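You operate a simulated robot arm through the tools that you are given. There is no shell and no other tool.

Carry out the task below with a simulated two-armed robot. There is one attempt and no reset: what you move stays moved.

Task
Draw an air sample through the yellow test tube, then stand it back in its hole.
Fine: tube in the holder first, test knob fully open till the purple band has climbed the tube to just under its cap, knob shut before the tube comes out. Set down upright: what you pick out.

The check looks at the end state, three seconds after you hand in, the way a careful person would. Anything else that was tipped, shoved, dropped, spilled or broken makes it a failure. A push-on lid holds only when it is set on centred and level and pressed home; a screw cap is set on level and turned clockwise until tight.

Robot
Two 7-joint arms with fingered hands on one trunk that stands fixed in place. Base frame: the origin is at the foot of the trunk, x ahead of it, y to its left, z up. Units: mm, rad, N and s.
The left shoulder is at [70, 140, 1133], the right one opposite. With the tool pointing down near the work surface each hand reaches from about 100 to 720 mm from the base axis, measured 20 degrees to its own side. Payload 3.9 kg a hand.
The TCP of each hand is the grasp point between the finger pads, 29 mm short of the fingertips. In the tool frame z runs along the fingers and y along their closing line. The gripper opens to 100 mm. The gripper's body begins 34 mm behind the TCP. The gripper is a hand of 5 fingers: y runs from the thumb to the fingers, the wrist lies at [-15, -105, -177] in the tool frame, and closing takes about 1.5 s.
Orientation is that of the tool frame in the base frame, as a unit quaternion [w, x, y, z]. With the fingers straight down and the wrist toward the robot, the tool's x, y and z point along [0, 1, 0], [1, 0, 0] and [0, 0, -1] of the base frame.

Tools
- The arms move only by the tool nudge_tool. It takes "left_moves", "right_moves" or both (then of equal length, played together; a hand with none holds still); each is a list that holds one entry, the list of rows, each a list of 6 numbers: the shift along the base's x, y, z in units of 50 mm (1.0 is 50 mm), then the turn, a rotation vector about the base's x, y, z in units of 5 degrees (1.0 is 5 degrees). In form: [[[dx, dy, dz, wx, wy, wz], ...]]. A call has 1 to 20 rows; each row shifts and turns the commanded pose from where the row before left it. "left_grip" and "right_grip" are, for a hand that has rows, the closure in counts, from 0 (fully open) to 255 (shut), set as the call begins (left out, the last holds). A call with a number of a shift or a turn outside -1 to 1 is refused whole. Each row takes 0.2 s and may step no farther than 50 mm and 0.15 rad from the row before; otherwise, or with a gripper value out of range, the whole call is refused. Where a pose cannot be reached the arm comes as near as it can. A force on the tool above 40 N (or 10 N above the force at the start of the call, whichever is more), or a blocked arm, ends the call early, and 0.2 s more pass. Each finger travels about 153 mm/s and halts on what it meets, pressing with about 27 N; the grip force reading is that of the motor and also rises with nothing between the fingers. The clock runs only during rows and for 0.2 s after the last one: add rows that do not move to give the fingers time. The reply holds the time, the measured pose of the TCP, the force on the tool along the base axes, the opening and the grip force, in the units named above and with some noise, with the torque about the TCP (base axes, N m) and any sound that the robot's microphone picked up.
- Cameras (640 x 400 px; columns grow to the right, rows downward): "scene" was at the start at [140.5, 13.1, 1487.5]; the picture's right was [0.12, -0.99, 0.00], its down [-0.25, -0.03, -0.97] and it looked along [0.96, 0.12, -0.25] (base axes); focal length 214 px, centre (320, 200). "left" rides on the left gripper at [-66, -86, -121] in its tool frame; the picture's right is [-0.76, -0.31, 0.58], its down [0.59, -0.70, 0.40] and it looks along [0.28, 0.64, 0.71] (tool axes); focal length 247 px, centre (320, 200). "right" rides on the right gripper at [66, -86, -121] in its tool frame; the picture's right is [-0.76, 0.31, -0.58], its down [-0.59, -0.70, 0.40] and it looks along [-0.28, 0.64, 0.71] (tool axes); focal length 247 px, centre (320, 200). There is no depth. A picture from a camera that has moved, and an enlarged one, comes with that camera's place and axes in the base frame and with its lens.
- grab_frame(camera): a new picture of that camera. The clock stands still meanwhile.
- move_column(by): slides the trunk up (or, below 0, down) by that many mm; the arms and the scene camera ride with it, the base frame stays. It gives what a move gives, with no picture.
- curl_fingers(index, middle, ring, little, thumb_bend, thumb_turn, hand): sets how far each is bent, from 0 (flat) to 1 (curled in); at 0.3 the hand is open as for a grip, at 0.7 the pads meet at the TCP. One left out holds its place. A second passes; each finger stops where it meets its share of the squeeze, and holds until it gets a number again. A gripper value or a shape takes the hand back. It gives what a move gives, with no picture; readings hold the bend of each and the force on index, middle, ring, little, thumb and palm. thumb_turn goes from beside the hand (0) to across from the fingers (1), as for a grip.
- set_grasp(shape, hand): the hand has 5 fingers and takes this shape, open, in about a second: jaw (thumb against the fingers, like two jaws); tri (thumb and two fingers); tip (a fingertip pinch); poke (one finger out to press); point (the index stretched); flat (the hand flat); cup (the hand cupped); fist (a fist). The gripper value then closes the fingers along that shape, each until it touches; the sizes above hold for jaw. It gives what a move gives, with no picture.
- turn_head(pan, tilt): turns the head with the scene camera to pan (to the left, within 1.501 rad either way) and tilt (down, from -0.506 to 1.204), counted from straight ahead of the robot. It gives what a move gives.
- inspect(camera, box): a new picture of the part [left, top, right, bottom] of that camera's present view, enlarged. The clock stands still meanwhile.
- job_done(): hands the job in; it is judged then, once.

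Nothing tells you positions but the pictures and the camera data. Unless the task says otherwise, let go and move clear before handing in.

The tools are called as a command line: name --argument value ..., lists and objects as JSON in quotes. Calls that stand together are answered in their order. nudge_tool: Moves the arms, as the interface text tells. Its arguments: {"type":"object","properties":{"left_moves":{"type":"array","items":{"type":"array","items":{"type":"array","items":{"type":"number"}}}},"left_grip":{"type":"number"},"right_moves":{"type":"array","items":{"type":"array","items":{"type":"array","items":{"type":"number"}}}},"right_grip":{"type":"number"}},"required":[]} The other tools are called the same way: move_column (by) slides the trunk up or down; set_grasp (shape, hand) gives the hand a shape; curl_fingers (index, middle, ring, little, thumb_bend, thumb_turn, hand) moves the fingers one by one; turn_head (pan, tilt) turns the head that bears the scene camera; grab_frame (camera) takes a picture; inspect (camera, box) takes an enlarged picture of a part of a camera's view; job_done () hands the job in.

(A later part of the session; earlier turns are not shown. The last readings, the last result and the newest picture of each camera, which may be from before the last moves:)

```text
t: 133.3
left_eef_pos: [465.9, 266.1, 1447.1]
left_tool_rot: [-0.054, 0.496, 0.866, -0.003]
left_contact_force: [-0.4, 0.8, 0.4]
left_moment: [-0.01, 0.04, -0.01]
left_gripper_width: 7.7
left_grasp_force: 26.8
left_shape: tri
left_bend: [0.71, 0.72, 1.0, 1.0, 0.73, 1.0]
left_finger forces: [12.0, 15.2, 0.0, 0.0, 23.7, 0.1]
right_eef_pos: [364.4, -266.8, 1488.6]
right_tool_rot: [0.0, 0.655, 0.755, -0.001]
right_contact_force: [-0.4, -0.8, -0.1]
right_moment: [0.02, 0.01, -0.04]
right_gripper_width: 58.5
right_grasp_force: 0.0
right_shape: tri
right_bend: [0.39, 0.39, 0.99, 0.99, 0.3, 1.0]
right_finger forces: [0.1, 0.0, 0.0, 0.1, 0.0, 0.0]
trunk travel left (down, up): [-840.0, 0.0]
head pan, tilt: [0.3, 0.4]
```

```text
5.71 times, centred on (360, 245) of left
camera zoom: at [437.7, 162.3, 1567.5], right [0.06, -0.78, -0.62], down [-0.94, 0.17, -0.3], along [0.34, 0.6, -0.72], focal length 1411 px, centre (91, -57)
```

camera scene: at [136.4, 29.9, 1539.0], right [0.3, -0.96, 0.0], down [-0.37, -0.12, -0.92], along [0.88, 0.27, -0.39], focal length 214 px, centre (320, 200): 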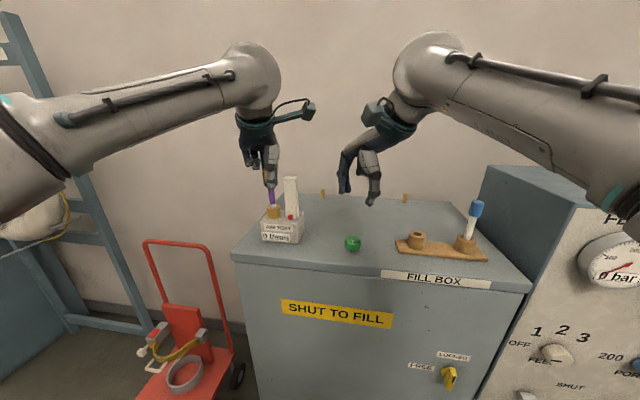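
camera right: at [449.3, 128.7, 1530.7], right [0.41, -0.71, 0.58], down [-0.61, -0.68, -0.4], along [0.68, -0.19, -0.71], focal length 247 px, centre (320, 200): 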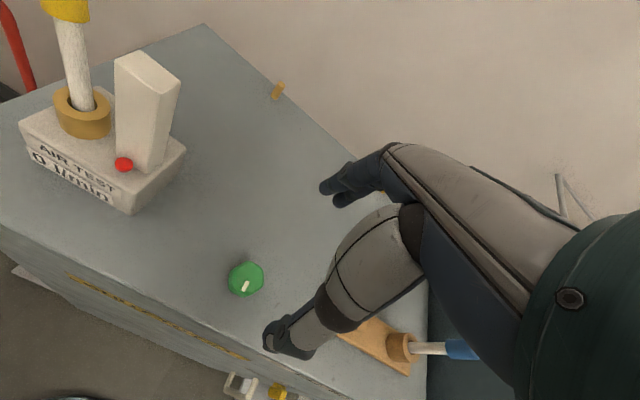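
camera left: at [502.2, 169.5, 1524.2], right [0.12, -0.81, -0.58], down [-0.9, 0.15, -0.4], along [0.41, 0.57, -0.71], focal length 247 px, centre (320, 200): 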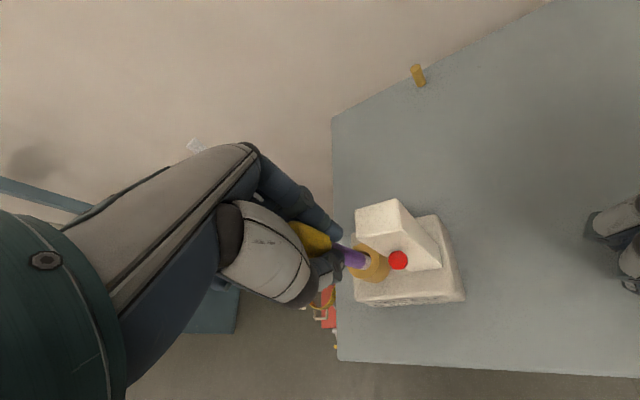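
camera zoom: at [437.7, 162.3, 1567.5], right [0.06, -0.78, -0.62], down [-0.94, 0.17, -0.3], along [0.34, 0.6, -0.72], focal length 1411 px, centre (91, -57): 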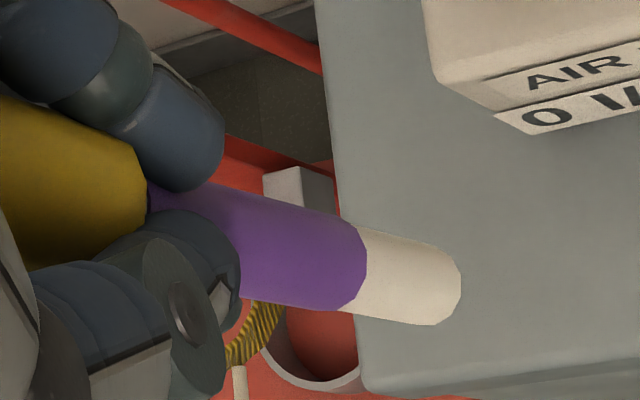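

The tube hangs vertical now. I'll carry it across to the stand.

nudge_tool --left_moves '[[[0.1, -0.4, 0, 0, 0, -1], [0.16, -0.54, -0.05, 0, 0, -1], [0.16, -0.54, -0.05, 0, 0, -1], [0.16, -0.54, -0.05, 0, 0, -1], [0.16, -0.54, -0.05, 0, 0, -1], [0.16, -0.54, -0.05, 0, 0, -1], [0.16, -0.54, -0.05, 0, 0, -1], [0.16, -0.54, -0.05, 0, 0, -1], [0.16, -0.54, -0.05, 0, 0, -1], [0.16, -0.54, -0.05, 0, 0, -1], [0.16, -0.54, -0.05, 0, 0, -1], [0.16, -0.54, 0, 0, 0, -1], [0, -0.1, 0, 0, 0, 0], [0, 0, 0, 0, 0, 0]]]'

turn_head --pan -0.1 --tilt 0.35

grab_frame --camera "scene"

grab_frame --camera "left"

```text
t: 136.3
left_eef_pos: [559.1, -53.8, 1421.8]
left_tool_rot: [-0.048, 0.863, 0.502, 0.024]
left_contact_force: [0.3, -1.0, -0.4]
left_moment: [-0.03, 0.0, 0.01]
left_gripper_width: 7.9
left_grasp_force: 27.4
left_shape: tri
left_bend: [0.71, 0.72, 1.0, 1.0, 0.73, 1.0]
left_finger forces: [12.0, 15.4, 0.0, 0.0, 23.6, 0.0]
right_eef_pos: [364.0, -266.9, 1488.7]
right_tool_rot: [0.001, 0.655, 0.755, -0.002]
right_contact_force: [0.4, 0.4, 0.5]
right_moment: [0.02, -0.04, -0.02]
right_gripper_width: 58.7
right_grasp_force: 0.0
right_shape: tri
right_bend: [0.39, 0.39, 0.99, 0.99, 0.3, 1.0]
right_finger forces: [0.0, 0.1, 0.0, 0.0, 0.0, 0.1]
trunk travel left (down, up): [-840.0, 0.0]
head pan, tilt: [0.3, 0.4]
```

```text
t: 137.2
left_eef_pos: [560.3, -55.1, 1421.1]
left_tool_rot: [-0.047, 0.863, 0.503, 0.025]
left_contact_force: [0.3, 0.4, -0.1]
left_moment: [0.0, -0.02, 0.01]
left_gripper_width: 7.6
left_grasp_force: 26.6
left_shape: tri
left_bend: [0.71, 0.72, 1.0, 1.0, 0.73, 1.0]
left_finger forces: [12.1, 15.4, 0.0, 0.1, 23.5, 0.0]
right_eef_pos: [364.5, -266.2, 1488.4]
right_tool_rot: [0.0, 0.656, 0.755, -0.002]
right_contact_force: [-0.1, 0.2, 0.7]
right_moment: [0.02, 0.0, 0.01]
right_gripper_width: 58.5
right_grasp_force: 0.1
right_shape: tri
right_bend: [0.39, 0.39, 0.99, 0.99, 0.3, 1.0]
right_finger forces: [0.1, 0.0, 0.0, 0.0, 0.0, 0.0]
trunk travel left (down, up): [-840.0, 0.0]
head pan, tilt: [-0.099, 0.351]
```

```text
taken
camera scene: at [140.5, -7.3, 1543.5], right [-0.1, -1.0, 0.0], down [-0.34, 0.03, -0.94], along [0.93, -0.09, -0.34], focal length 214 px, centre (320, 200)
```

scene: 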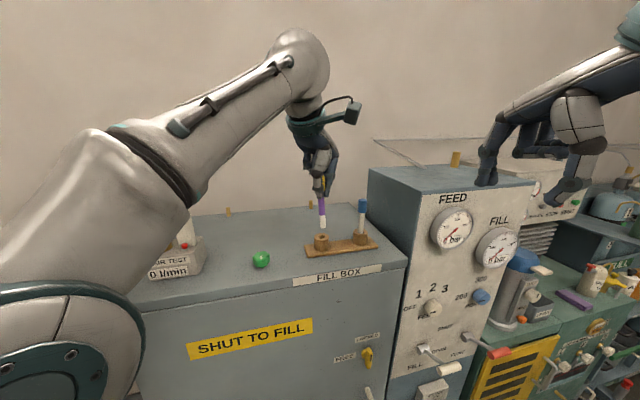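

```text
taken
camera left: at [454.6, -81.1, 1542.2], right [-0.64, -0.44, -0.62], down [-0.32, 0.9, -0.3], along [0.69, 0.01, -0.72], focal length 247 px, centre (320, 200)
```

left: 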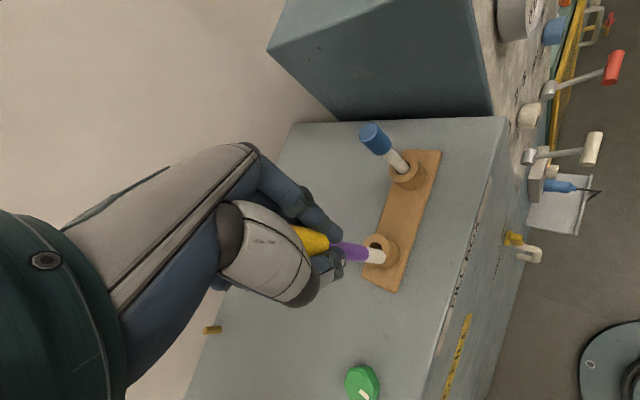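

The tube is over the stand area now. I'll zoom in on the tube's lower end and the hole from both cameras.

inspect --camera "left" --box '[316, 205, 436, 300]'

inspect --camera "scene" --box '[288, 160, 384, 270]'

```text
4.21 times, centred on (376, 252) of left
camera zoom: at [454.6, -81.1, 1542.2], right [-0.64, -0.44, -0.62], down [-0.32, 0.9, -0.3], along [0.69, 0.01, -0.72], focal length 1040 px, centre (84, -21)
```

zoom: 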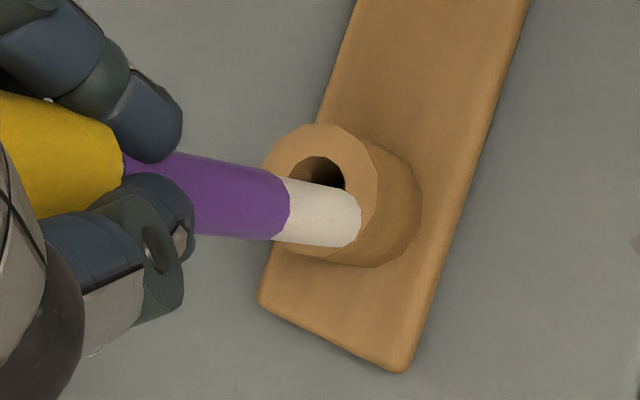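

```text
3.64 times, centred on (336, 215) of scene
camera zoom: at [140.5, -7.3, 1543.5], right [-0.1, -1.0, 0.0], down [-0.34, 0.03, -0.94], along [0.93, -0.09, -0.34], focal length 780 px, centre (262, 146)
```

zoom: 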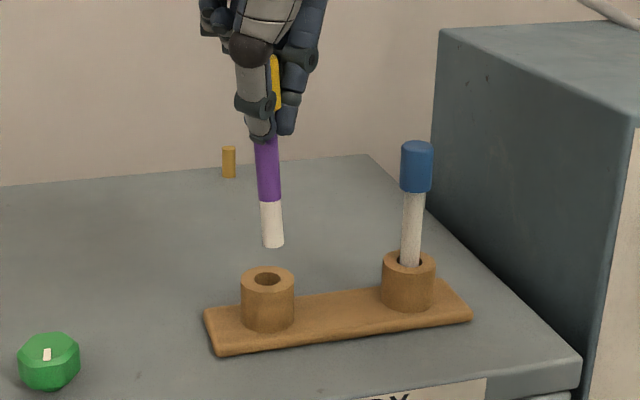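

The hole is about 25 mm further in x than the tube bottom, with y already aligned. I'll move over it and lower a little, then check again.

nudge_tool --left_moves '[[[0.25, 0, 0, 0, 0, 0], [0.25, 0, -0.1, 0, 0, 0], [0, 0, -0.2, 0, 0, 0], [0, 0, 0, 0, 0, 0]]]'

inspect --camera "left" --box '[316, 205, 412, 280]'

inspect --camera "scene" --box '[296, 180, 360, 260]'

```text
t: 138.2
left_eef_pos: [585.6, -54.7, 1407.3]
left_tool_rot: [-0.047, 0.863, 0.502, 0.025]
left_contact_force: [0.5, -0.3, -0.7]
left_moment: [0.0, 0.01, -0.01]
left_gripper_width: 7.6
left_grasp_force: 27.4
left_shape: tri
left_bend: [0.71, 0.72, 1.0, 1.0, 0.73, 1.0]
left_finger forces: [12.2, 15.3, 0.0, 0.1, 23.6, 0.0]
right_eef_pos: [364.5, -266.3, 1488.2]
right_tool_rot: [0.001, 0.655, 0.756, -0.001]
right_contact_force: [0.2, -0.1, -0.2]
right_moment: [0.01, -0.02, 0.02]
right_gripper_width: 58.6
right_grasp_force: 0.0
right_shape: tri
right_bend: [0.39, 0.39, 0.99, 0.99, 0.3, 1.0]
right_finger forces: [0.0, 0.1, 0.0, 0.0, 0.1, 0.1]
trunk travel left (down, up): [-840.0, 0.0]
head pan, tilt: [-0.099, 0.351]
```

```text
5.33 times, centred on (364, 242) of left
camera zoom: at [480.6, -81.3, 1527.3], right [-0.64, -0.44, -0.62], down [-0.32, 0.9, -0.3], along [0.69, 0.01, -0.72], focal length 1317 px, centre (85, -27)
```

zoom: 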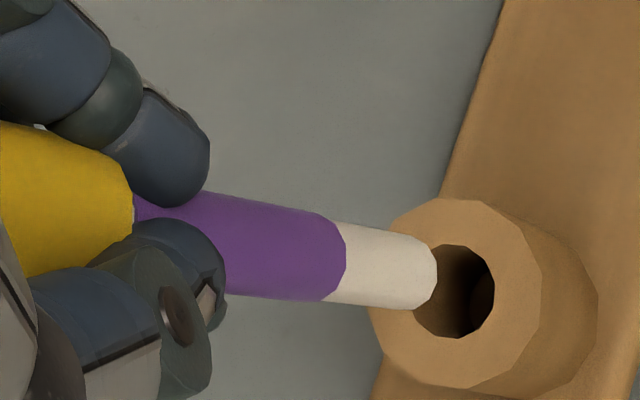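

```text
5.00 times, centred on (328, 220) of scene
camera zoom: at [140.8, -7.6, 1543.5], right [-0.1, -1.0, 0.0], down [-0.34, 0.03, -0.94], along [0.93, -0.09, -0.34], focal length 1072 px, centre (280, 100)
```

zoom: 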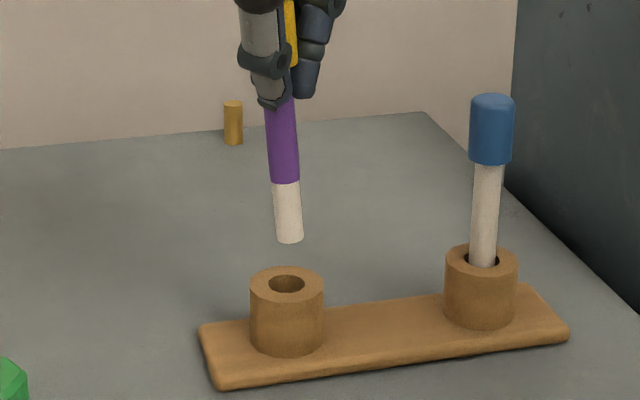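

The tube bottom is within about 1.5 mm of the hole axis. I'll shift +1.5 mm in y and lower to just above the rim.

nudge_tool --left_moves '[[[0, 0.03, -0.1, 0, 0, 0], [0, 0, -0.16, 0, 0, 0], [0, 0, 0, 0, 0, 0], [0, 0, 0, 0, 0, 0]]]'

inspect --camera "left" --box '[332, 205, 428, 280]'

inspect --camera "scene" --box '[304, 190, 352, 250]'

```text
t: 139.2
left_eef_pos: [584.8, -52.7, 1395.0]
left_tool_rot: [-0.048, 0.863, 0.502, 0.024]
left_contact_force: [0.7, -0.3, -0.7]
left_moment: [0.01, 0.0, 0.01]
left_gripper_width: 7.8
left_grasp_force: 27.2
left_shape: tri
left_bend: [0.71, 0.72, 1.0, 1.0, 0.73, 1.0]
left_finger forces: [12.2, 15.5, 0.1, 0.1, 23.5, 0.0]
right_eef_pos: [364.9, -266.2, 1488.2]
right_tool_rot: [0.0, 0.655, 0.756, -0.001]
right_contact_force: [-0.4, 0.1, -0.3]
right_moment: [-0.02, 0.06, -0.03]
right_gripper_width: 58.7
right_grasp_force: 0.1
right_shape: tri
right_bend: [0.39, 0.39, 0.99, 0.99, 0.3, 1.0]
right_finger forces: [0.0, 0.0, 0.0, 0.0, 0.0, 0.0]
trunk travel left (down, up): [-840.0, 0.0]
head pan, tilt: [-0.099, 0.351]
```

```text
5.33 times, centred on (380, 242) of left
camera zoom: at [479.5, -79.4, 1514.7], right [-0.64, -0.44, -0.62], down [-0.32, 0.9, -0.3], along [0.69, 0.01, -0.72], focal length 1317 px, centre (0, -27)
```

zoom: 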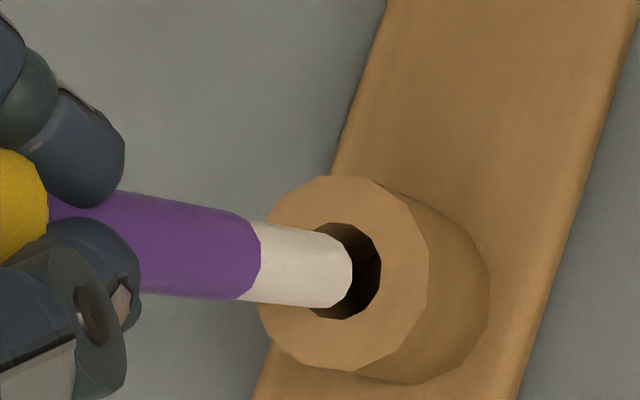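

```text
6.67 times, centred on (328, 220) of scene
camera zoom: at [140.1, -7.1, 1543.6], right [-0.1, -1.0, 0.0], down [-0.34, 0.03, -0.94], along [0.93, -0.09, -0.34], focal length 1430 px, centre (267, 67)
```

zoom: 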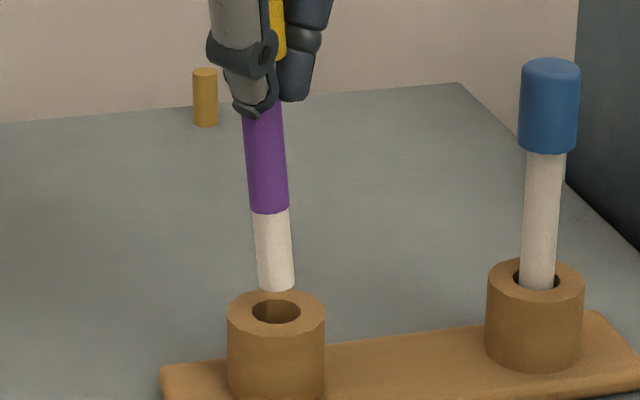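

The hand camera was the more reliable guide at the socket and it asks for about +1.5 mm in x. I'll apply that and lower 5 mm more.

nudge_tool --left_moves '[[[0.03, 0.006, 0, 0, 0, 0], [0, 0, -0.1, 0, 0, 0], [0, 0, 0, 0, 0, 0], [0, 0, 0, 0, 0, 0]]]'

inspect --camera "left" --box '[332, 205, 428, 280]'

inspect --camera "scene" --box '[304, 190, 352, 250]'

```text
t: 140.2
left_eef_pos: [585.9, -52.4, 1389.2]
left_tool_rot: [-0.047, 0.863, 0.502, 0.023]
left_contact_force: [-0.4, 0.1, -0.5]
left_moment: [0.0, 0.0, -0.02]
left_gripper_width: 7.6
left_grasp_force: 26.7
left_shape: tri
left_bend: [0.71, 0.72, 1.0, 1.0, 0.73, 1.0]
left_finger forces: [12.1, 15.5, 0.0, 0.1, 23.5, 0.0]
right_eef_pos: [364.5, -266.9, 1488.6]
right_tool_rot: [0.0, 0.655, 0.755, -0.001]
right_contact_force: [-0.5, -0.6, -0.3]
right_moment: [0.01, 0.01, 0.04]
right_gripper_width: 58.7
right_grasp_force: 0.0
right_shape: tri
right_bend: [0.39, 0.39, 0.99, 0.99, 0.3, 1.0]
right_finger forces: [0.0, 0.0, 0.1, 0.0, 0.1, 0.0]
trunk travel left (down, up): [-840.0, 0.0]
head pan, tilt: [-0.099, 0.351]
```

```text
5.33 times, centred on (380, 242) of left
camera zoom: at [481.6, -79.4, 1509.4], right [-0.64, -0.44, -0.62], down [-0.32, 0.9, -0.3], along [0.69, 0.01, -0.72], focal length 1317 px, centre (0, -27)
```

zoom: 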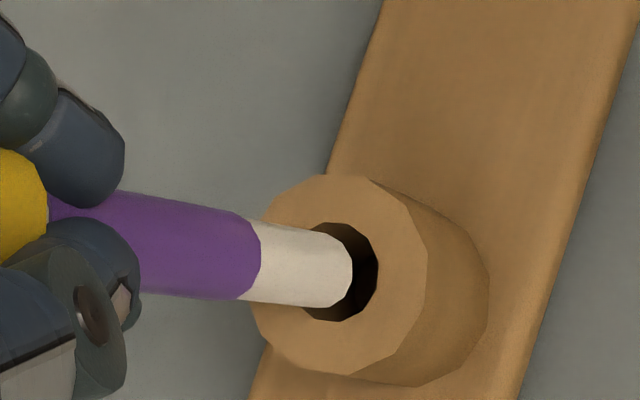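

```text
6.67 times, centred on (328, 220) of scene
camera zoom: at [140.7, -7.4, 1543.5], right [-0.1, -1.0, 0.0], down [-0.34, 0.03, -0.94], along [0.93, -0.09, -0.34], focal length 1430 px, centre (267, 67)
```

zoom: 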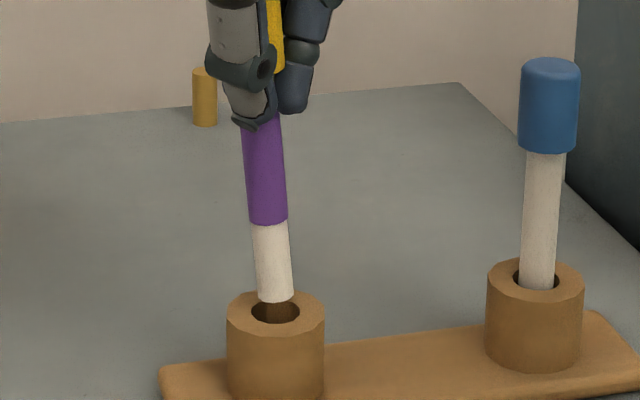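

Allowing for the tube's rounded end in the picture, both views agree it is centred with about 8 mm to go. I'll lower it into the hole in small steps.

nudge_tool --left_moves '[[[0, 0, -0.08, 0, 0, 0], [0, 0, -0.08, 0, 0, 0], [0, 0, -0.08, 0, 0, 0], [0, 0, 0, 0, 0, 0]]]'

inspect --camera "left" --box '[332, 205, 428, 280]'

inspect --camera "scene" --box '[304, 190, 352, 250]'

```text
t: 141.2
left_eef_pos: [586.2, -53.6, 1376.5]
left_tool_rot: [-0.048, 0.863, 0.502, 0.025]
left_contact_force: [-0.4, 0.2, -0.3]
left_moment: [-0.01, 0.02, -0.02]
left_gripper_width: 7.6
left_grasp_force: 27.3
left_shape: tri
left_bend: [0.71, 0.72, 1.0, 1.0, 0.73, 1.0]
left_finger forces: [12.0, 15.4, 0.0, 0.0, 23.5, 0.0]
right_eef_pos: [363.6, -265.5, 1488.6]
right_tool_rot: [0.0, 0.655, 0.755, -0.001]
right_contact_force: [-0.4, -0.7, -0.4]
right_moment: [-0.01, -0.02, 0.0]
right_gripper_width: 58.5
right_grasp_force: 0.1
right_shape: tri
right_bend: [0.39, 0.39, 0.99, 0.99, 0.3, 1.0]
right_finger forces: [0.1, 0.0, 0.1, 0.1, 0.0, 0.0]
trunk travel left (down, up): [-840.0, 0.0]
head pan, tilt: [-0.099, 0.351]
```

```text
5.33 times, centred on (380, 242) of left
camera zoom: at [480.8, -79.8, 1497.0], right [-0.64, -0.44, -0.62], down [-0.32, 0.9, -0.3], along [0.69, 0.01, -0.72], focal length 1317 px, centre (0, -27)
```

zoom: 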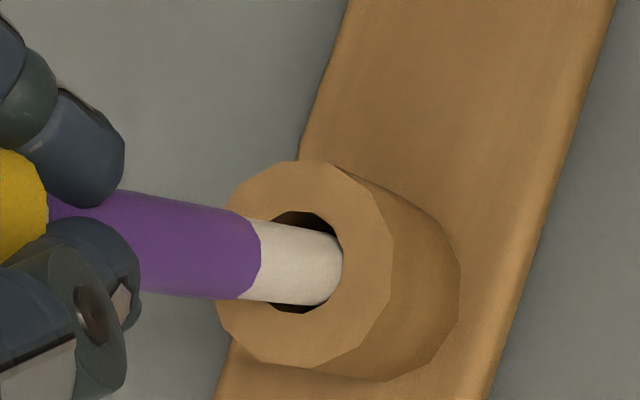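

```text
6.67 times, centred on (328, 220) of scene
camera zoom: at [140.5, -7.3, 1543.6], right [-0.1, -1.0, 0.0], down [-0.34, 0.03, -0.94], along [0.93, -0.09, -0.34], focal length 1430 px, centre (267, 67)
```

zoom: 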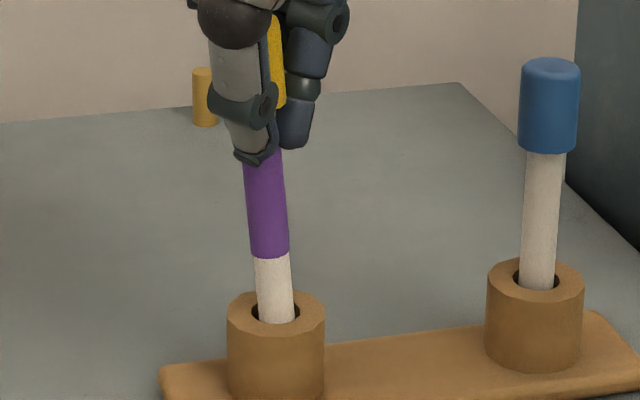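

The tube has entered the hole cleanly with even gaps on both sides. I'll continue down.

nudge_tool --left_moves '[[[0, 0, -0.08, 0, 0, 0], [0, 0, -0.08, 0, 0, 0], [0, 0, -0.08, 0, 0, 0], [0, 0, -0.06, 0, 0, 0], [0, 0, 0, 0, 0, 0]]]'

inspect --camera "left" --box '[316, 205, 412, 280]'

inspect --camera "scene" --box '[304, 190, 352, 250]'

```text
t: 142.3
left_eef_pos: [586.5, -51.8, 1361.9]
left_tool_rot: [-0.048, 0.863, 0.503, 0.024]
left_contact_force: [-0.1, 0.2, -0.3]
left_moment: [-0.03, -0.03, -0.01]
left_gripper_width: 7.7
left_grasp_force: 27.1
left_shape: tri
left_bend: [0.71, 0.72, 1.0, 1.0, 0.73, 1.0]
left_finger forces: [12.0, 15.4, 0.0, 0.0, 23.5, 0.0]
right_eef_pos: [363.5, -266.0, 1487.2]
right_tool_rot: [0.0, 0.656, 0.755, -0.001]
right_contact_force: [-0.1, 0.7, 0.2]
right_moment: [0.01, -0.01, -0.01]
right_gripper_width: 58.7
right_grasp_force: 0.2
right_shape: tri
right_bend: [0.39, 0.39, 0.99, 0.99, 0.3, 1.0]
right_finger forces: [0.0, 0.0, 0.0, 0.1, 0.0, 0.1]
trunk travel left (down, up): [-840.0, 0.0]
head pan, tilt: [-0.099, 0.351]
```

```text
5.33 times, centred on (364, 242) of left
camera zoom: at [481.3, -79.6, 1481.7], right [-0.64, -0.44, -0.62], down [-0.32, 0.9, -0.3], along [0.69, 0.01, -0.72], focal length 1317 px, centre (85, -27)
```

zoom: 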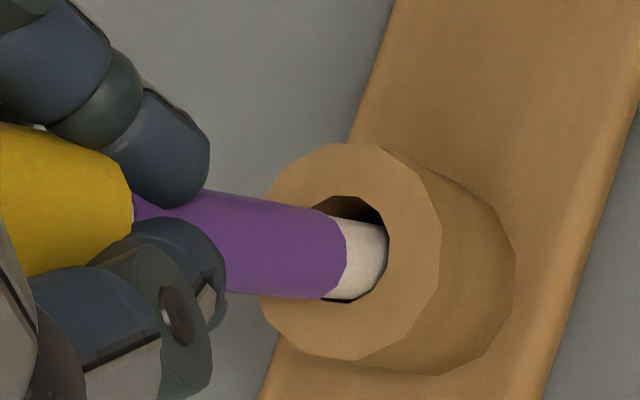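

```text
6.67 times, centred on (328, 220) of scene
camera zoom: at [140.5, -7.3, 1543.5], right [-0.1, -1.0, 0.0], down [-0.34, 0.03, -0.94], along [0.93, -0.09, -0.34], focal length 1430 px, centre (267, 67)
```

zoom: 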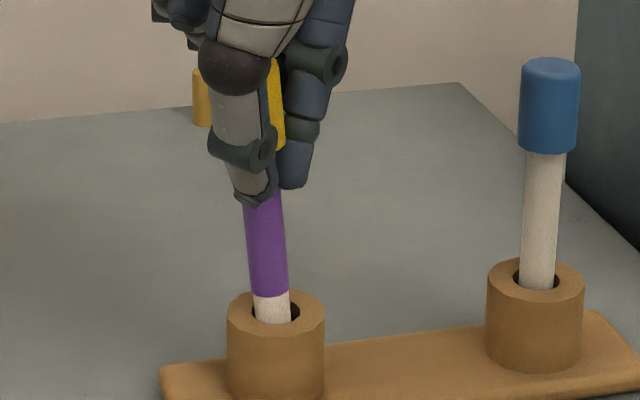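

The tube is going in freely, with a slight bias to the left. I'll shift 1 mm right and keep lowering until it touches bottom.

nudge_tool --left_moves '[[[0, -0.02, -0.04, 0, 0, 0], [0, 0, -0.06, 0, 0, 0], [0, 0, 0, 0, 0, 0]]]'

nudge_tool --left_moves '[[[0, 0, -0.04, 0, 0, 0], [0, 0, 0, 0, 0, 0]]]'

nudge_tool --left_moves '[[[0, 0, -0.04, 0, 0, 0], [0, 0, 0, 0, 0, 0]]]'

inspect --camera "scene" --box '[304, 190, 352, 250]'

```text
t: 143.2
left_eef_pos: [586.2, -53.9, 1356.2]
left_tool_rot: [-0.048, 0.863, 0.503, 0.024]
left_contact_force: [0.0, -0.3, -0.4]
left_moment: [-0.01, 0.01, -0.02]
left_gripper_width: 7.8
left_grasp_force: 27.6
left_shape: tri
left_bend: [0.71, 0.72, 1.0, 1.0, 0.73, 1.0]
left_finger forces: [12.2, 15.5, 0.0, 0.0, 23.5, 0.0]
right_eef_pos: [363.9, -267.8, 1488.0]
right_tool_rot: [0.0, 0.655, 0.755, -0.001]
right_contact_force: [0.5, 0.5, 0.9]
right_moment: [-0.01, 0.02, -0.02]
right_gripper_width: 58.6
right_grasp_force: 0.0
right_shape: tri
right_bend: [0.39, 0.39, 0.99, 0.99, 0.3, 1.0]
right_finger forces: [0.1, 0.1, 0.0, 0.0, 0.0, 0.0]
trunk travel left (down, up): [-840.0, 0.0]
head pan, tilt: [-0.099, 0.351]
```

```text
t: 143.8
left_eef_pos: [587.4, -54.0, 1355.3]
left_tool_rot: [-0.048, 0.863, 0.502, 0.025]
left_contact_force: [-0.2, -0.6, 0.3]
left_moment: [0.03, 0.02, 0.02]
left_gripper_width: 7.6
left_grasp_force: 26.9
left_shape: tri
left_bend: [0.71, 0.72, 1.0, 1.0, 0.73, 1.0]
left_finger forces: [12.1, 15.5, 0.0, 0.0, 23.5, 0.1]
right_eef_pos: [363.6, -266.7, 1488.5]
right_tool_rot: [0.0, 0.655, 0.755, -0.001]
right_contact_force: [0.0, -0.4, -0.5]
right_moment: [-0.02, -0.02, 0.01]
right_gripper_width: 59.0
right_grasp_force: 0.1
right_shape: tri
right_bend: [0.39, 0.39, 0.99, 0.99, 0.3, 1.0]
right_finger forces: [0.0, 0.1, 0.0, 0.0, 0.1, 0.0]
trunk travel left (down, up): [-840.0, 0.0]
head pan, tilt: [-0.099, 0.351]
```

```text
t: 144.3
left_eef_pos: [587.0, -55.2, 1354.2]
left_tool_rot: [-0.048, 0.863, 0.502, 0.025]
left_contact_force: [0.4, 1.0, 0.8]
left_moment: [0.0, 0.01, -0.02]
left_gripper_width: 7.7
left_grasp_force: 27.1
left_shape: tri
left_bend: [0.71, 0.72, 1.0, 1.0, 0.73, 1.0]
left_finger forces: [12.1, 15.5, 0.0, 0.1, 23.5, 0.0]
right_eef_pos: [364.0, -266.4, 1488.7]
right_tool_rot: [0.0, 0.655, 0.756, -0.002]
right_contact_force: [-0.4, 0.2, -0.2]
right_moment: [0.02, -0.02, 0.0]
right_gripper_width: 58.4
right_grasp_force: 0.0
right_shape: tri
right_bend: [0.39, 0.39, 0.99, 0.99, 0.3, 1.0]
right_finger forces: [0.1, 0.0, 0.1, 0.1, 0.0, 0.0]
trunk travel left (down, up): [-840.0, 0.0]
head pan, tilt: [-0.099, 0.351]
```

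```text
6.67 times, centred on (328, 220) of scene
camera zoom: at [140.5, -7.3, 1543.6], right [-0.1, -1.0, 0.0], down [-0.34, 0.03, -0.94], along [0.93, -0.09, -0.34], focal length 1430 px, centre (267, 67)
```

zoom: 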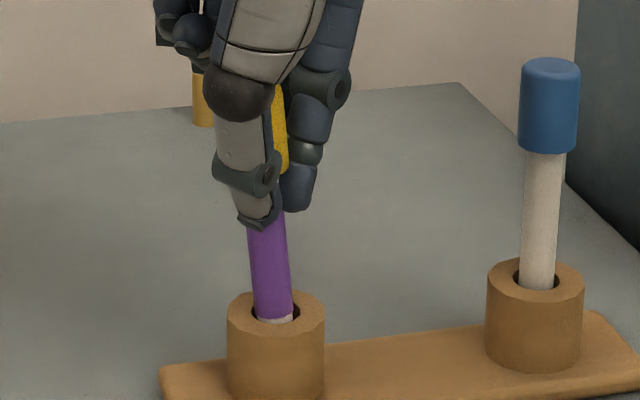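

No contact yet, so I'll keep going in 2 mm steps.

nudge_tool --left_moves '[[[0, 0, -0.04, 0, 0, 0], [0, 0, 0, 0, 0, 0]]]'

nudge_tool --left_moves '[[[0, 0, -0.03, 0, 0, 0], [0, 0, 0, 0, 0, 0]]]'

```text
t: 144.9
left_eef_pos: [586.5, -52.2, 1350.9]
left_tool_rot: [-0.047, 0.863, 0.502, 0.024]
left_contact_force: [0.3, -0.2, 3.0]
left_moment: [-0.02, 0.0, 0.02]
left_gripper_width: 7.5
left_grasp_force: 26.9
left_shape: tri
left_bend: [0.71, 0.73, 1.0, 1.0, 0.74, 1.0]
left_finger forces: [12.1, 15.3, 0.0, 0.1, 23.6, 0.1]
right_eef_pos: [363.2, -267.1, 1488.4]
right_tool_rot: [0.001, 0.656, 0.755, 0.0]
right_contact_force: [0.0, -0.2, -0.5]
right_moment: [0.01, 0.0, -0.02]
right_gripper_width: 58.6
right_grasp_force: 0.0
right_shape: tri
right_bend: [0.39, 0.39, 0.99, 0.99, 0.3, 1.0]
right_finger forces: [0.0, 0.1, 0.0, 0.1, 0.1, 0.1]
trunk travel left (down, up): [-840.0, 0.0]
head pan, tilt: [-0.099, 0.351]
```

```text
t: 145.6
left_eef_pos: [586.1, -53.5, 1351.2]
left_tool_rot: [-0.047, 0.863, 0.503, 0.025]
left_contact_force: [-0.5, 1.8, 10.1]
left_moment: [0.02, -0.04, -0.03]
left_gripper_width: 8.0
left_grasp_force: 26.6
left_shape: tri
left_bend: [0.71, 0.73, 1.0, 1.0, 0.74, 1.0]
left_finger forces: [12.5, 15.8, 0.0, 0.0, 24.0, 0.0]
right_eef_pos: [363.3, -266.1, 1489.0]
right_tool_rot: [0.001, 0.655, 0.755, -0.001]
right_contact_force: [0.2, -0.5, -0.1]
right_moment: [0.01, 0.01, 0.0]
right_gripper_width: 58.8
right_grasp_force: 0.1
right_shape: tri
right_bend: [0.39, 0.39, 0.99, 0.99, 0.3, 1.0]
right_finger forces: [0.0, 0.0, 0.0, 0.0, 0.1, 0.0]
trunk travel left (down, up): [-840.0, 0.0]
head pan, tilt: [-0.099, 0.351]
```

The tube is on the bottom of the hole with 10 N. The scene view suggests its top leans left a few degrees, so I'll check the tilt in both views before releasing.

nudge_tool --left_moves '[[[0, 0, 0.03, 0, 0, 0], [0, 0, 0, 0, 0, 0]]]'

inspect --camera "left" --box '[300, 195, 396, 270]'

inspect --camera "scene" --box '[308, 200, 348, 250]'

```text
t: 146.2
left_eef_pos: [587.5, -54.2, 1351.7]
left_tool_rot: [-0.048, 0.863, 0.503, 0.024]
left_contact_force: [0.0, 1.5, 3.5]
left_moment: [-0.01, -0.01, 0.0]
left_gripper_width: 7.8
left_grasp_force: 27.0
left_shape: tri
left_bend: [0.71, 0.73, 1.0, 1.0, 0.74, 1.0]
left_finger forces: [12.6, 15.9, 0.0, 0.0, 24.0, 0.1]
right_eef_pos: [363.1, -266.8, 1487.7]
right_tool_rot: [0.001, 0.656, 0.755, 0.0]
right_contact_force: [0.3, -0.3, 0.4]
right_moment: [0.0, -0.02, 0.04]
right_gripper_width: 58.3
right_grasp_force: 0.0
right_shape: tri
right_bend: [0.39, 0.39, 0.99, 0.99, 0.3, 1.0]
right_finger forces: [0.0, 0.0, 0.1, 0.1, 0.1, 0.1]
trunk travel left (down, up): [-840.0, 0.0]
head pan, tilt: [-0.099, 0.351]
```

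```text
5.33 times, centred on (348, 232) of left
camera zoom: at [481.0, -80.4, 1471.4], right [-0.64, -0.44, -0.62], down [-0.32, 0.9, -0.3], along [0.69, 0.01, -0.72], focal length 1317 px, centre (171, 27)
```

zoom: 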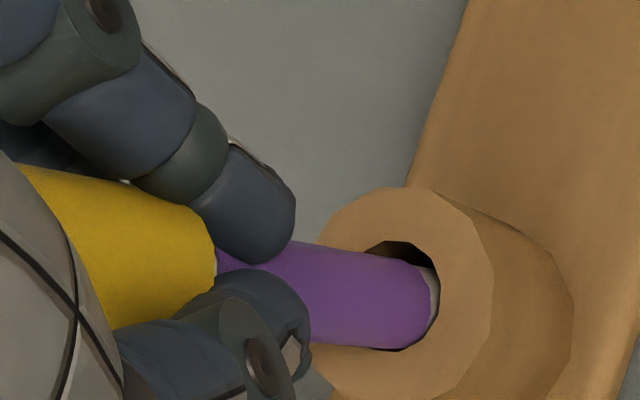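

```text
8.00 times, centred on (328, 225) of scene
camera zoom: at [139.6, -7.2, 1543.6], right [-0.1, -1.0, 0.0], down [-0.34, 0.03, -0.94], along [0.93, -0.09, -0.34], focal length 1716 px, centre (256, 0)
```

zoom: 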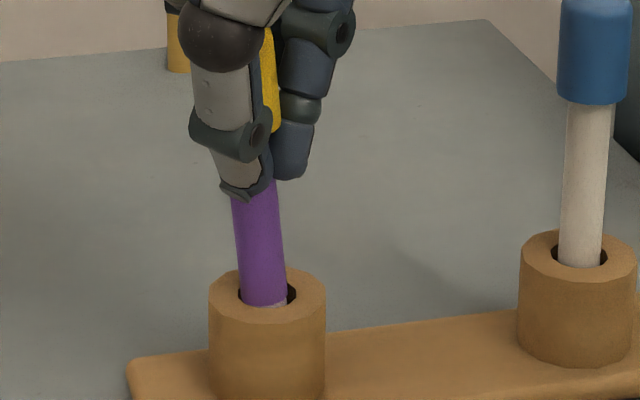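

The tube leans about 5 degrees in y only. I'll rotate it upright about its foot before letting go.

nudge_tool --left_moves '[[[0, -0.054, 0.004, 0.33, 0, 0], [0, -0.054, 0.002, 0.33, 0, 0], [0, -0.054, 0.002, 0.33, 0, 0], [0, 0, 0, 0, 0, 0], [0, 0, 0, 0, 0, 0]]]'

inspect --camera "left" --box '[300, 195, 396, 270]'

inspect --camera "scene" --box '[308, 200, 348, 250]'

```text
t: 147.3
left_eef_pos: [586.9, -61.0, 1351.7]
left_tool_rot: [-0.085, 0.86, 0.501, 0.047]
left_contact_force: [0.0, 0.2, 2.0]
left_moment: [0.01, -0.01, 0.0]
left_gripper_width: 7.5
left_grasp_force: 26.8
left_shape: tri
left_bend: [0.71, 0.73, 1.0, 1.0, 0.74, 1.0]
left_finger forces: [12.3, 15.8, 0.0, 0.0, 23.6, 0.0]
right_eef_pos: [364.0, -266.5, 1487.9]
right_tool_rot: [0.001, 0.656, 0.755, -0.002]
right_contact_force: [0.4, 0.2, 0.7]
right_moment: [-0.02, 0.05, 0.02]
right_gripper_width: 58.5
right_grasp_force: 0.1
right_shape: tri
right_bend: [0.39, 0.39, 0.99, 0.99, 0.3, 1.0]
right_finger forces: [0.1, 0.1, 0.0, 0.0, 0.0, 0.1]
trunk travel left (down, up): [-840.0, 0.0]
head pan, tilt: [-0.099, 0.351]
```

```text
5.33 times, centred on (348, 232) of left
camera zoom: at [481.3, -98.7, 1468.3], right [-0.64, -0.39, -0.66], down [-0.32, 0.92, -0.22], along [0.69, 0.07, -0.72], focal length 1317 px, centre (171, 27)
```

zoom: 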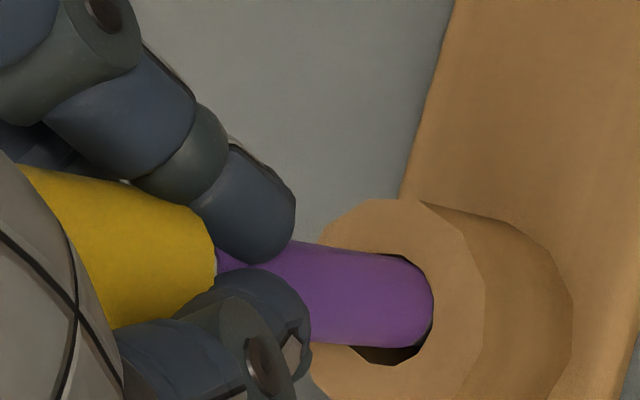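

```text
8.00 times, centred on (328, 225) of scene
camera zoom: at [140.2, -7.3, 1543.6], right [-0.1, -1.0, 0.0], down [-0.34, 0.03, -0.94], along [0.93, -0.09, -0.34], focal length 1716 px, centre (256, 0)
```

zoom: 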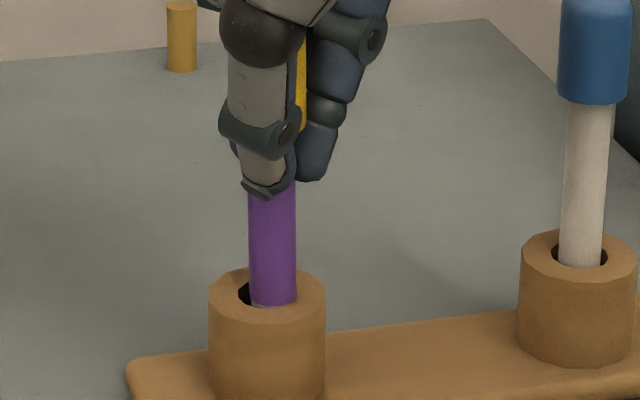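

The tube is upright now. I'll centre it in the hole and then ease the fingers off only slightly, so they cage the cap while it settles.

nudge_tool --left_moves '[[[0, 0.024, 0, 0, 0, 0], [0, 0, 0, 0, 0, 0], [0, 0, 0, 0, 0, 0]]]'

curl_fingers --hand "left" --index 0.69 --middle 0.71 --thumb_bend 0.72

inspect --camera "scene" --box '[308, 200, 348, 250]'

inspect --camera "left" --box '[260, 175, 404, 285]'

```text
t: 148.2
left_eef_pos: [586.7, -60.7, 1350.6]
left_tool_rot: [-0.085, 0.86, 0.501, 0.046]
left_contact_force: [0.0, -0.1, -0.3]
left_moment: [-0.01, 0.0, -0.04]
left_gripper_width: 7.9
left_grasp_force: 27.4
left_shape: tri
left_bend: [0.71, 0.73, 1.0, 1.0, 0.74, 1.0]
left_finger forces: [12.0, 15.7, 0.1, 0.0, 23.4, 0.1]
right_eef_pos: [364.6, -266.5, 1488.5]
right_tool_rot: [0.0, 0.655, 0.755, -0.001]
right_contact_force: [-0.1, -0.2, -0.4]
right_moment: [-0.01, -0.04, -0.01]
right_gripper_width: 58.4
right_grasp_force: 0.0
right_shape: tri
right_bend: [0.39, 0.39, 0.99, 0.99, 0.3, 1.0]
right_finger forces: [0.1, 0.0, 0.0, 0.0, 0.0, 0.1]
trunk travel left (down, up): [-840.0, 0.0]
head pan, tilt: [-0.099, 0.351]
```

```text
t: 149.2
left_eef_pos: [584.9, -61.4, 1351.6]
left_tool_rot: [-0.084, 0.86, 0.502, 0.046]
left_contact_force: [-0.2, -0.2, 3.8]
left_moment: [0.0, -0.06, 0.0]
left_gripper_width: 5.5
left_grasp_force: 6.7
left_shape: fingers
left_bend: [0.68, 0.67, 1.0, 1.0, 0.67, 1.0]
left_finger forces: [3.2, 6.0, 0.1, 0.0, 4.6, 0.1]
right_eef_pos: [363.6, -266.7, 1488.9]
right_tool_rot: [0.001, 0.655, 0.756, 0.0]
right_contact_force: [0.1, -0.4, -0.2]
right_moment: [0.03, 0.03, -0.01]
right_gripper_width: 58.5
right_grasp_force: 0.0
right_shape: tri
right_bend: [0.39, 0.39, 0.99, 0.99, 0.3, 1.0]
right_finger forces: [0.0, 0.1, 0.0, 0.0, 0.1, 0.0]
trunk travel left (down, up): [-840.0, 0.0]
head pan, tilt: [-0.099, 0.351]
```

```text
8.00 times, centred on (328, 225) of scene
camera zoom: at [139.9, -7.3, 1543.6], right [-0.1, -1.0, 0.0], down [-0.34, 0.03, -0.94], along [0.93, -0.09, -0.34], focal length 1716 px, centre (256, 0)
```

zoom: 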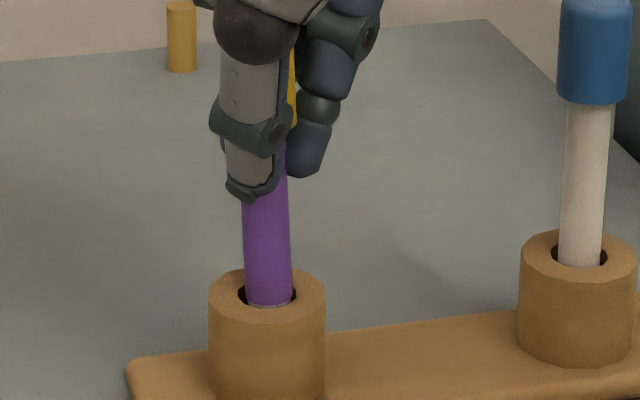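

```text
3.64 times, centred on (332, 230) of left
camera zoom: at [480.7, -97.4, 1468.9], right [-0.64, -0.39, -0.66], down [-0.32, 0.92, -0.22], along [0.69, 0.07, -0.72], focal length 898 px, centre (276, 91)
```

zoom: 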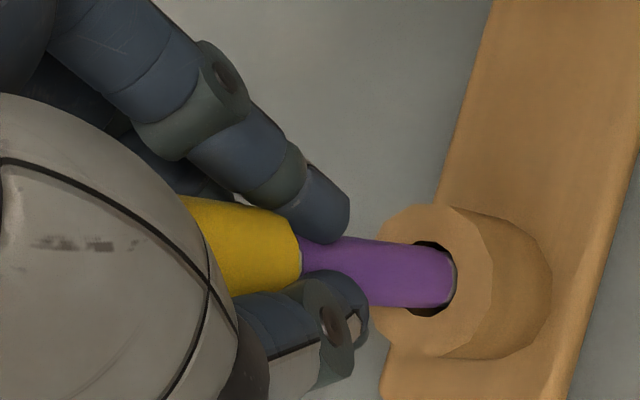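

The grip is now light and the tube stands centred and upright. I'll ease the fingers off a bit more.

curl_fingers --hand "left" --index 0.65 --middle 0.64 --thumb_bend 0.64

inspect --camera "scene" --box '[308, 190, 348, 250]'

inspect --camera "left" --box '[260, 175, 404, 285]'

```text
t: 150.2
left_eef_pos: [587.1, -61.0, 1352.0]
left_tool_rot: [-0.085, 0.86, 0.501, 0.046]
left_contact_force: [0.2, -0.1, -0.2]
left_moment: [0.03, -0.03, 0.02]
left_gripper_width: 14.5
left_grasp_force: 0.0
left_shape: fingers
left_bend: [0.65, 0.64, 1.0, 1.0, 0.64, 1.0]
left_finger forces: [0.1, 0.0, 0.1, 0.0, 0.0, 0.0]
right_eef_pos: [364.3, -265.8, 1488.1]
right_tool_rot: [0.0, 0.655, 0.755, 0.0]
right_contact_force: [-0.3, 0.7, -0.9]
right_moment: [-0.03, 0.01, 0.03]
right_gripper_width: 58.6
right_grasp_force: 0.1
right_shape: tri
right_bend: [0.39, 0.39, 0.99, 0.99, 0.3, 1.0]
right_finger forces: [0.0, 0.0, 0.0, 0.1, 0.0, 0.0]
trunk travel left (down, up): [-840.0, 0.0]
head pan, tilt: [-0.099, 0.351]
```

```text
6.67 times, centred on (328, 220) of scene
camera zoom: at [140.5, -7.4, 1543.5], right [-0.1, -1.0, 0.0], down [-0.34, 0.03, -0.94], along [0.93, -0.09, -0.34], focal length 1430 px, centre (267, 67)
```

zoom: 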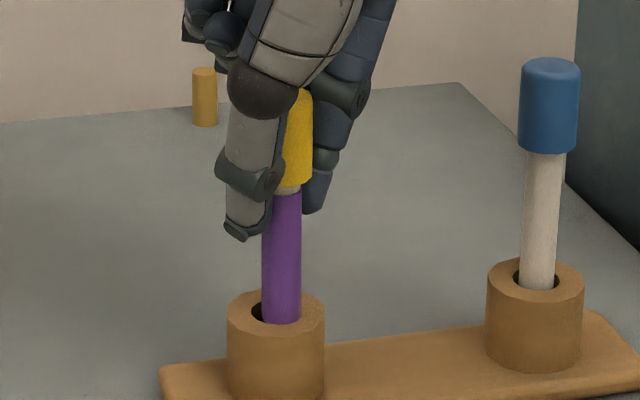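

```text
3.64 times, centred on (332, 230) of left
camera zoom: at [481.3, -97.5, 1468.5], right [-0.64, -0.39, -0.66], down [-0.32, 0.92, -0.22], along [0.69, 0.07, -0.72], focal length 898 px, centre (276, 91)
```

zoom: 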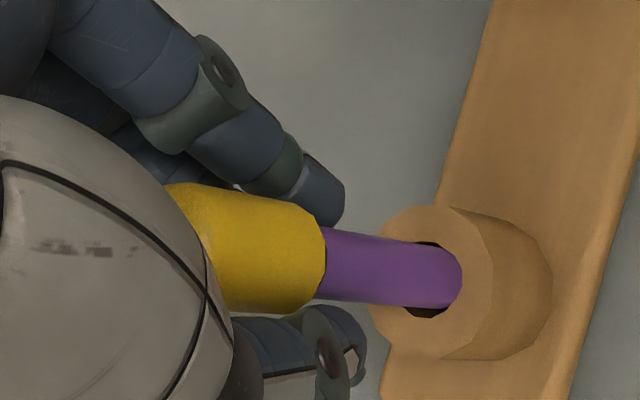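

The tube is free and stands upright, with the purple band ending just under the yellow cap. I'll open the hand fully and rise straight up.

nudge_tool --left_moves '[[[0, 0, 0, 0, 0, 0], [0, 0, 0, 0, 0, 0], [0, 0, 0, 0, 0, 0], [0, 0, 0, 0, 0, 0], [0, 0, 0, 0, 0, 0]]]' --left_grip 0

inspect --camera "scene" --box '[296, 170, 376, 250]'

inspect --camera "left" --box '[220, 150, 460, 350]'

```text
t: 151.3
left_eef_pos: [586.3, -61.1, 1351.3]
left_tool_rot: [-0.085, 0.86, 0.501, 0.046]
left_contact_force: [0.3, -0.2, 0.3]
left_moment: [-0.01, 0.01, 0.01]
left_gripper_width: 100.1
left_grasp_force: 0.1
left_shape: tri
left_bend: [0.3, 0.3, 0.99, 1.0, 0.3, 0.98]
left_finger forces: [0.2, 0.0, 0.1, 0.0, 0.0, 0.1]
right_eef_pos: [365.8, -267.1, 1488.4]
right_tool_rot: [0.0, 0.655, 0.755, -0.001]
right_contact_force: [0.7, 0.3, -0.3]
right_moment: [0.01, 0.0, 0.0]
right_gripper_width: 58.7
right_grasp_force: 0.1
right_shape: tri
right_bend: [0.39, 0.39, 0.99, 0.99, 0.3, 1.0]
right_finger forces: [0.1, 0.0, 0.1, 0.1, 0.0, 0.1]
trunk travel left (down, up): [-840.0, 0.0]
head pan, tilt: [-0.099, 0.351]
```

```text
5.00 times, centred on (336, 210) of scene
camera zoom: at [140.5, -7.3, 1543.6], right [-0.1, -1.0, 0.0], down [-0.34, 0.03, -0.94], along [0.93, -0.09, -0.34], focal length 1072 px, centre (240, 150)
```

zoom: 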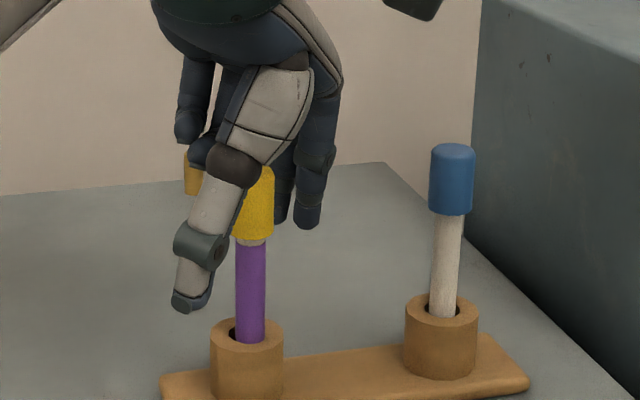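

```text
2.00 times, centred on (340, 250) of left
camera zoom: at [481.2, -97.5, 1468.5], right [-0.64, -0.39, -0.66], down [-0.32, 0.92, -0.22], along [0.69, 0.07, -0.72], focal length 494 px, centre (280, 100)
```

zoom: 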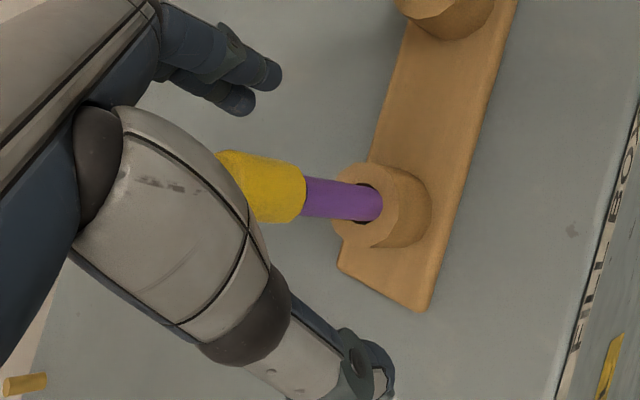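

The tube stays upright with the hand wide open around it. I'll rise straight up past the cap.

nudge_tool --left_moves '[[[0, 0, 0.2, 0, 0, 0], [0, 0, 0.3, 0, 0, 0], [0, 0, 0.4, 0, 0, 0], [0, 0, 0.34, 0, 0, 0], [0, 0, 0, 0, 0, 0]]]'

inspect --camera "scene" --box '[296, 150, 376, 250]'

grab_frame --camera "left"

```text
t: 152.6
left_eef_pos: [585.9, -49.6, 1404.7]
left_tool_rot: [-0.082, 0.858, 0.505, 0.043]
left_contact_force: [0.2, 0.1, -0.3]
left_moment: [0.01, -0.03, 0.02]
left_gripper_width: 100.0
left_grasp_force: 0.0
left_shape: tri
left_bend: [0.3, 0.3, 0.99, 1.0, 0.3, 0.98]
left_finger forces: [0.1, 0.0, 0.0, 0.1, 0.1, 0.1]
left hand out of reach, approached as far as the arm can: row 4
right_eef_pos: [362.6, -267.4, 1488.2]
right_tool_rot: [0.001, 0.656, 0.755, 0.0]
right_contact_force: [-0.6, 0.3, -0.7]
right_moment: [0.02, -0.01, -0.01]
right_gripper_width: 58.7
right_grasp_force: 0.1
right_shape: tri
right_bend: [0.39, 0.39, 0.99, 0.99, 0.3, 1.0]
right_finger forces: [0.0, 0.0, 0.0, 0.0, 0.1, 0.1]
trunk travel left (down, up): [-840.0, 0.0]
head pan, tilt: [-0.099, 0.351]
```

```text
4.00 times, centred on (336, 200) of scene
camera zoom: at [140.0, -7.8, 1543.6], right [-0.1, -0.99, 0.0], down [-0.34, 0.03, -0.94], along [0.93, -0.09, -0.34], focal length 858 px, centre (256, 200)
```

zoom: 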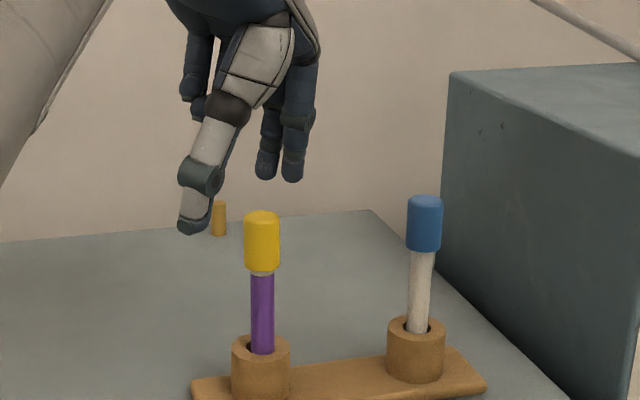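

```text
taken
camera left: at [481.3, -86.7, 1522.6], right [-0.64, -0.4, -0.66], down [-0.33, 0.92, -0.23], along [0.69, 0.07, -0.72], focal length 247 px, centre (320, 200)
```

left: 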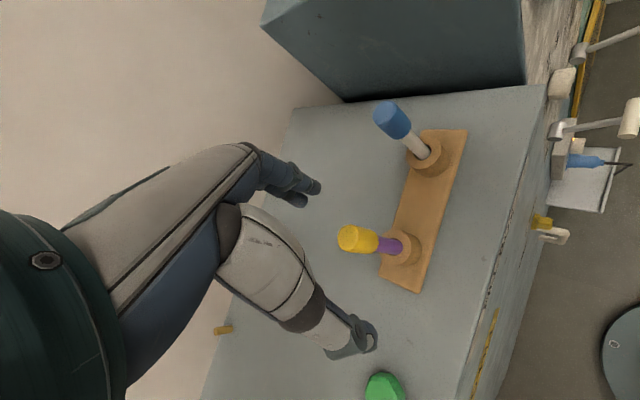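

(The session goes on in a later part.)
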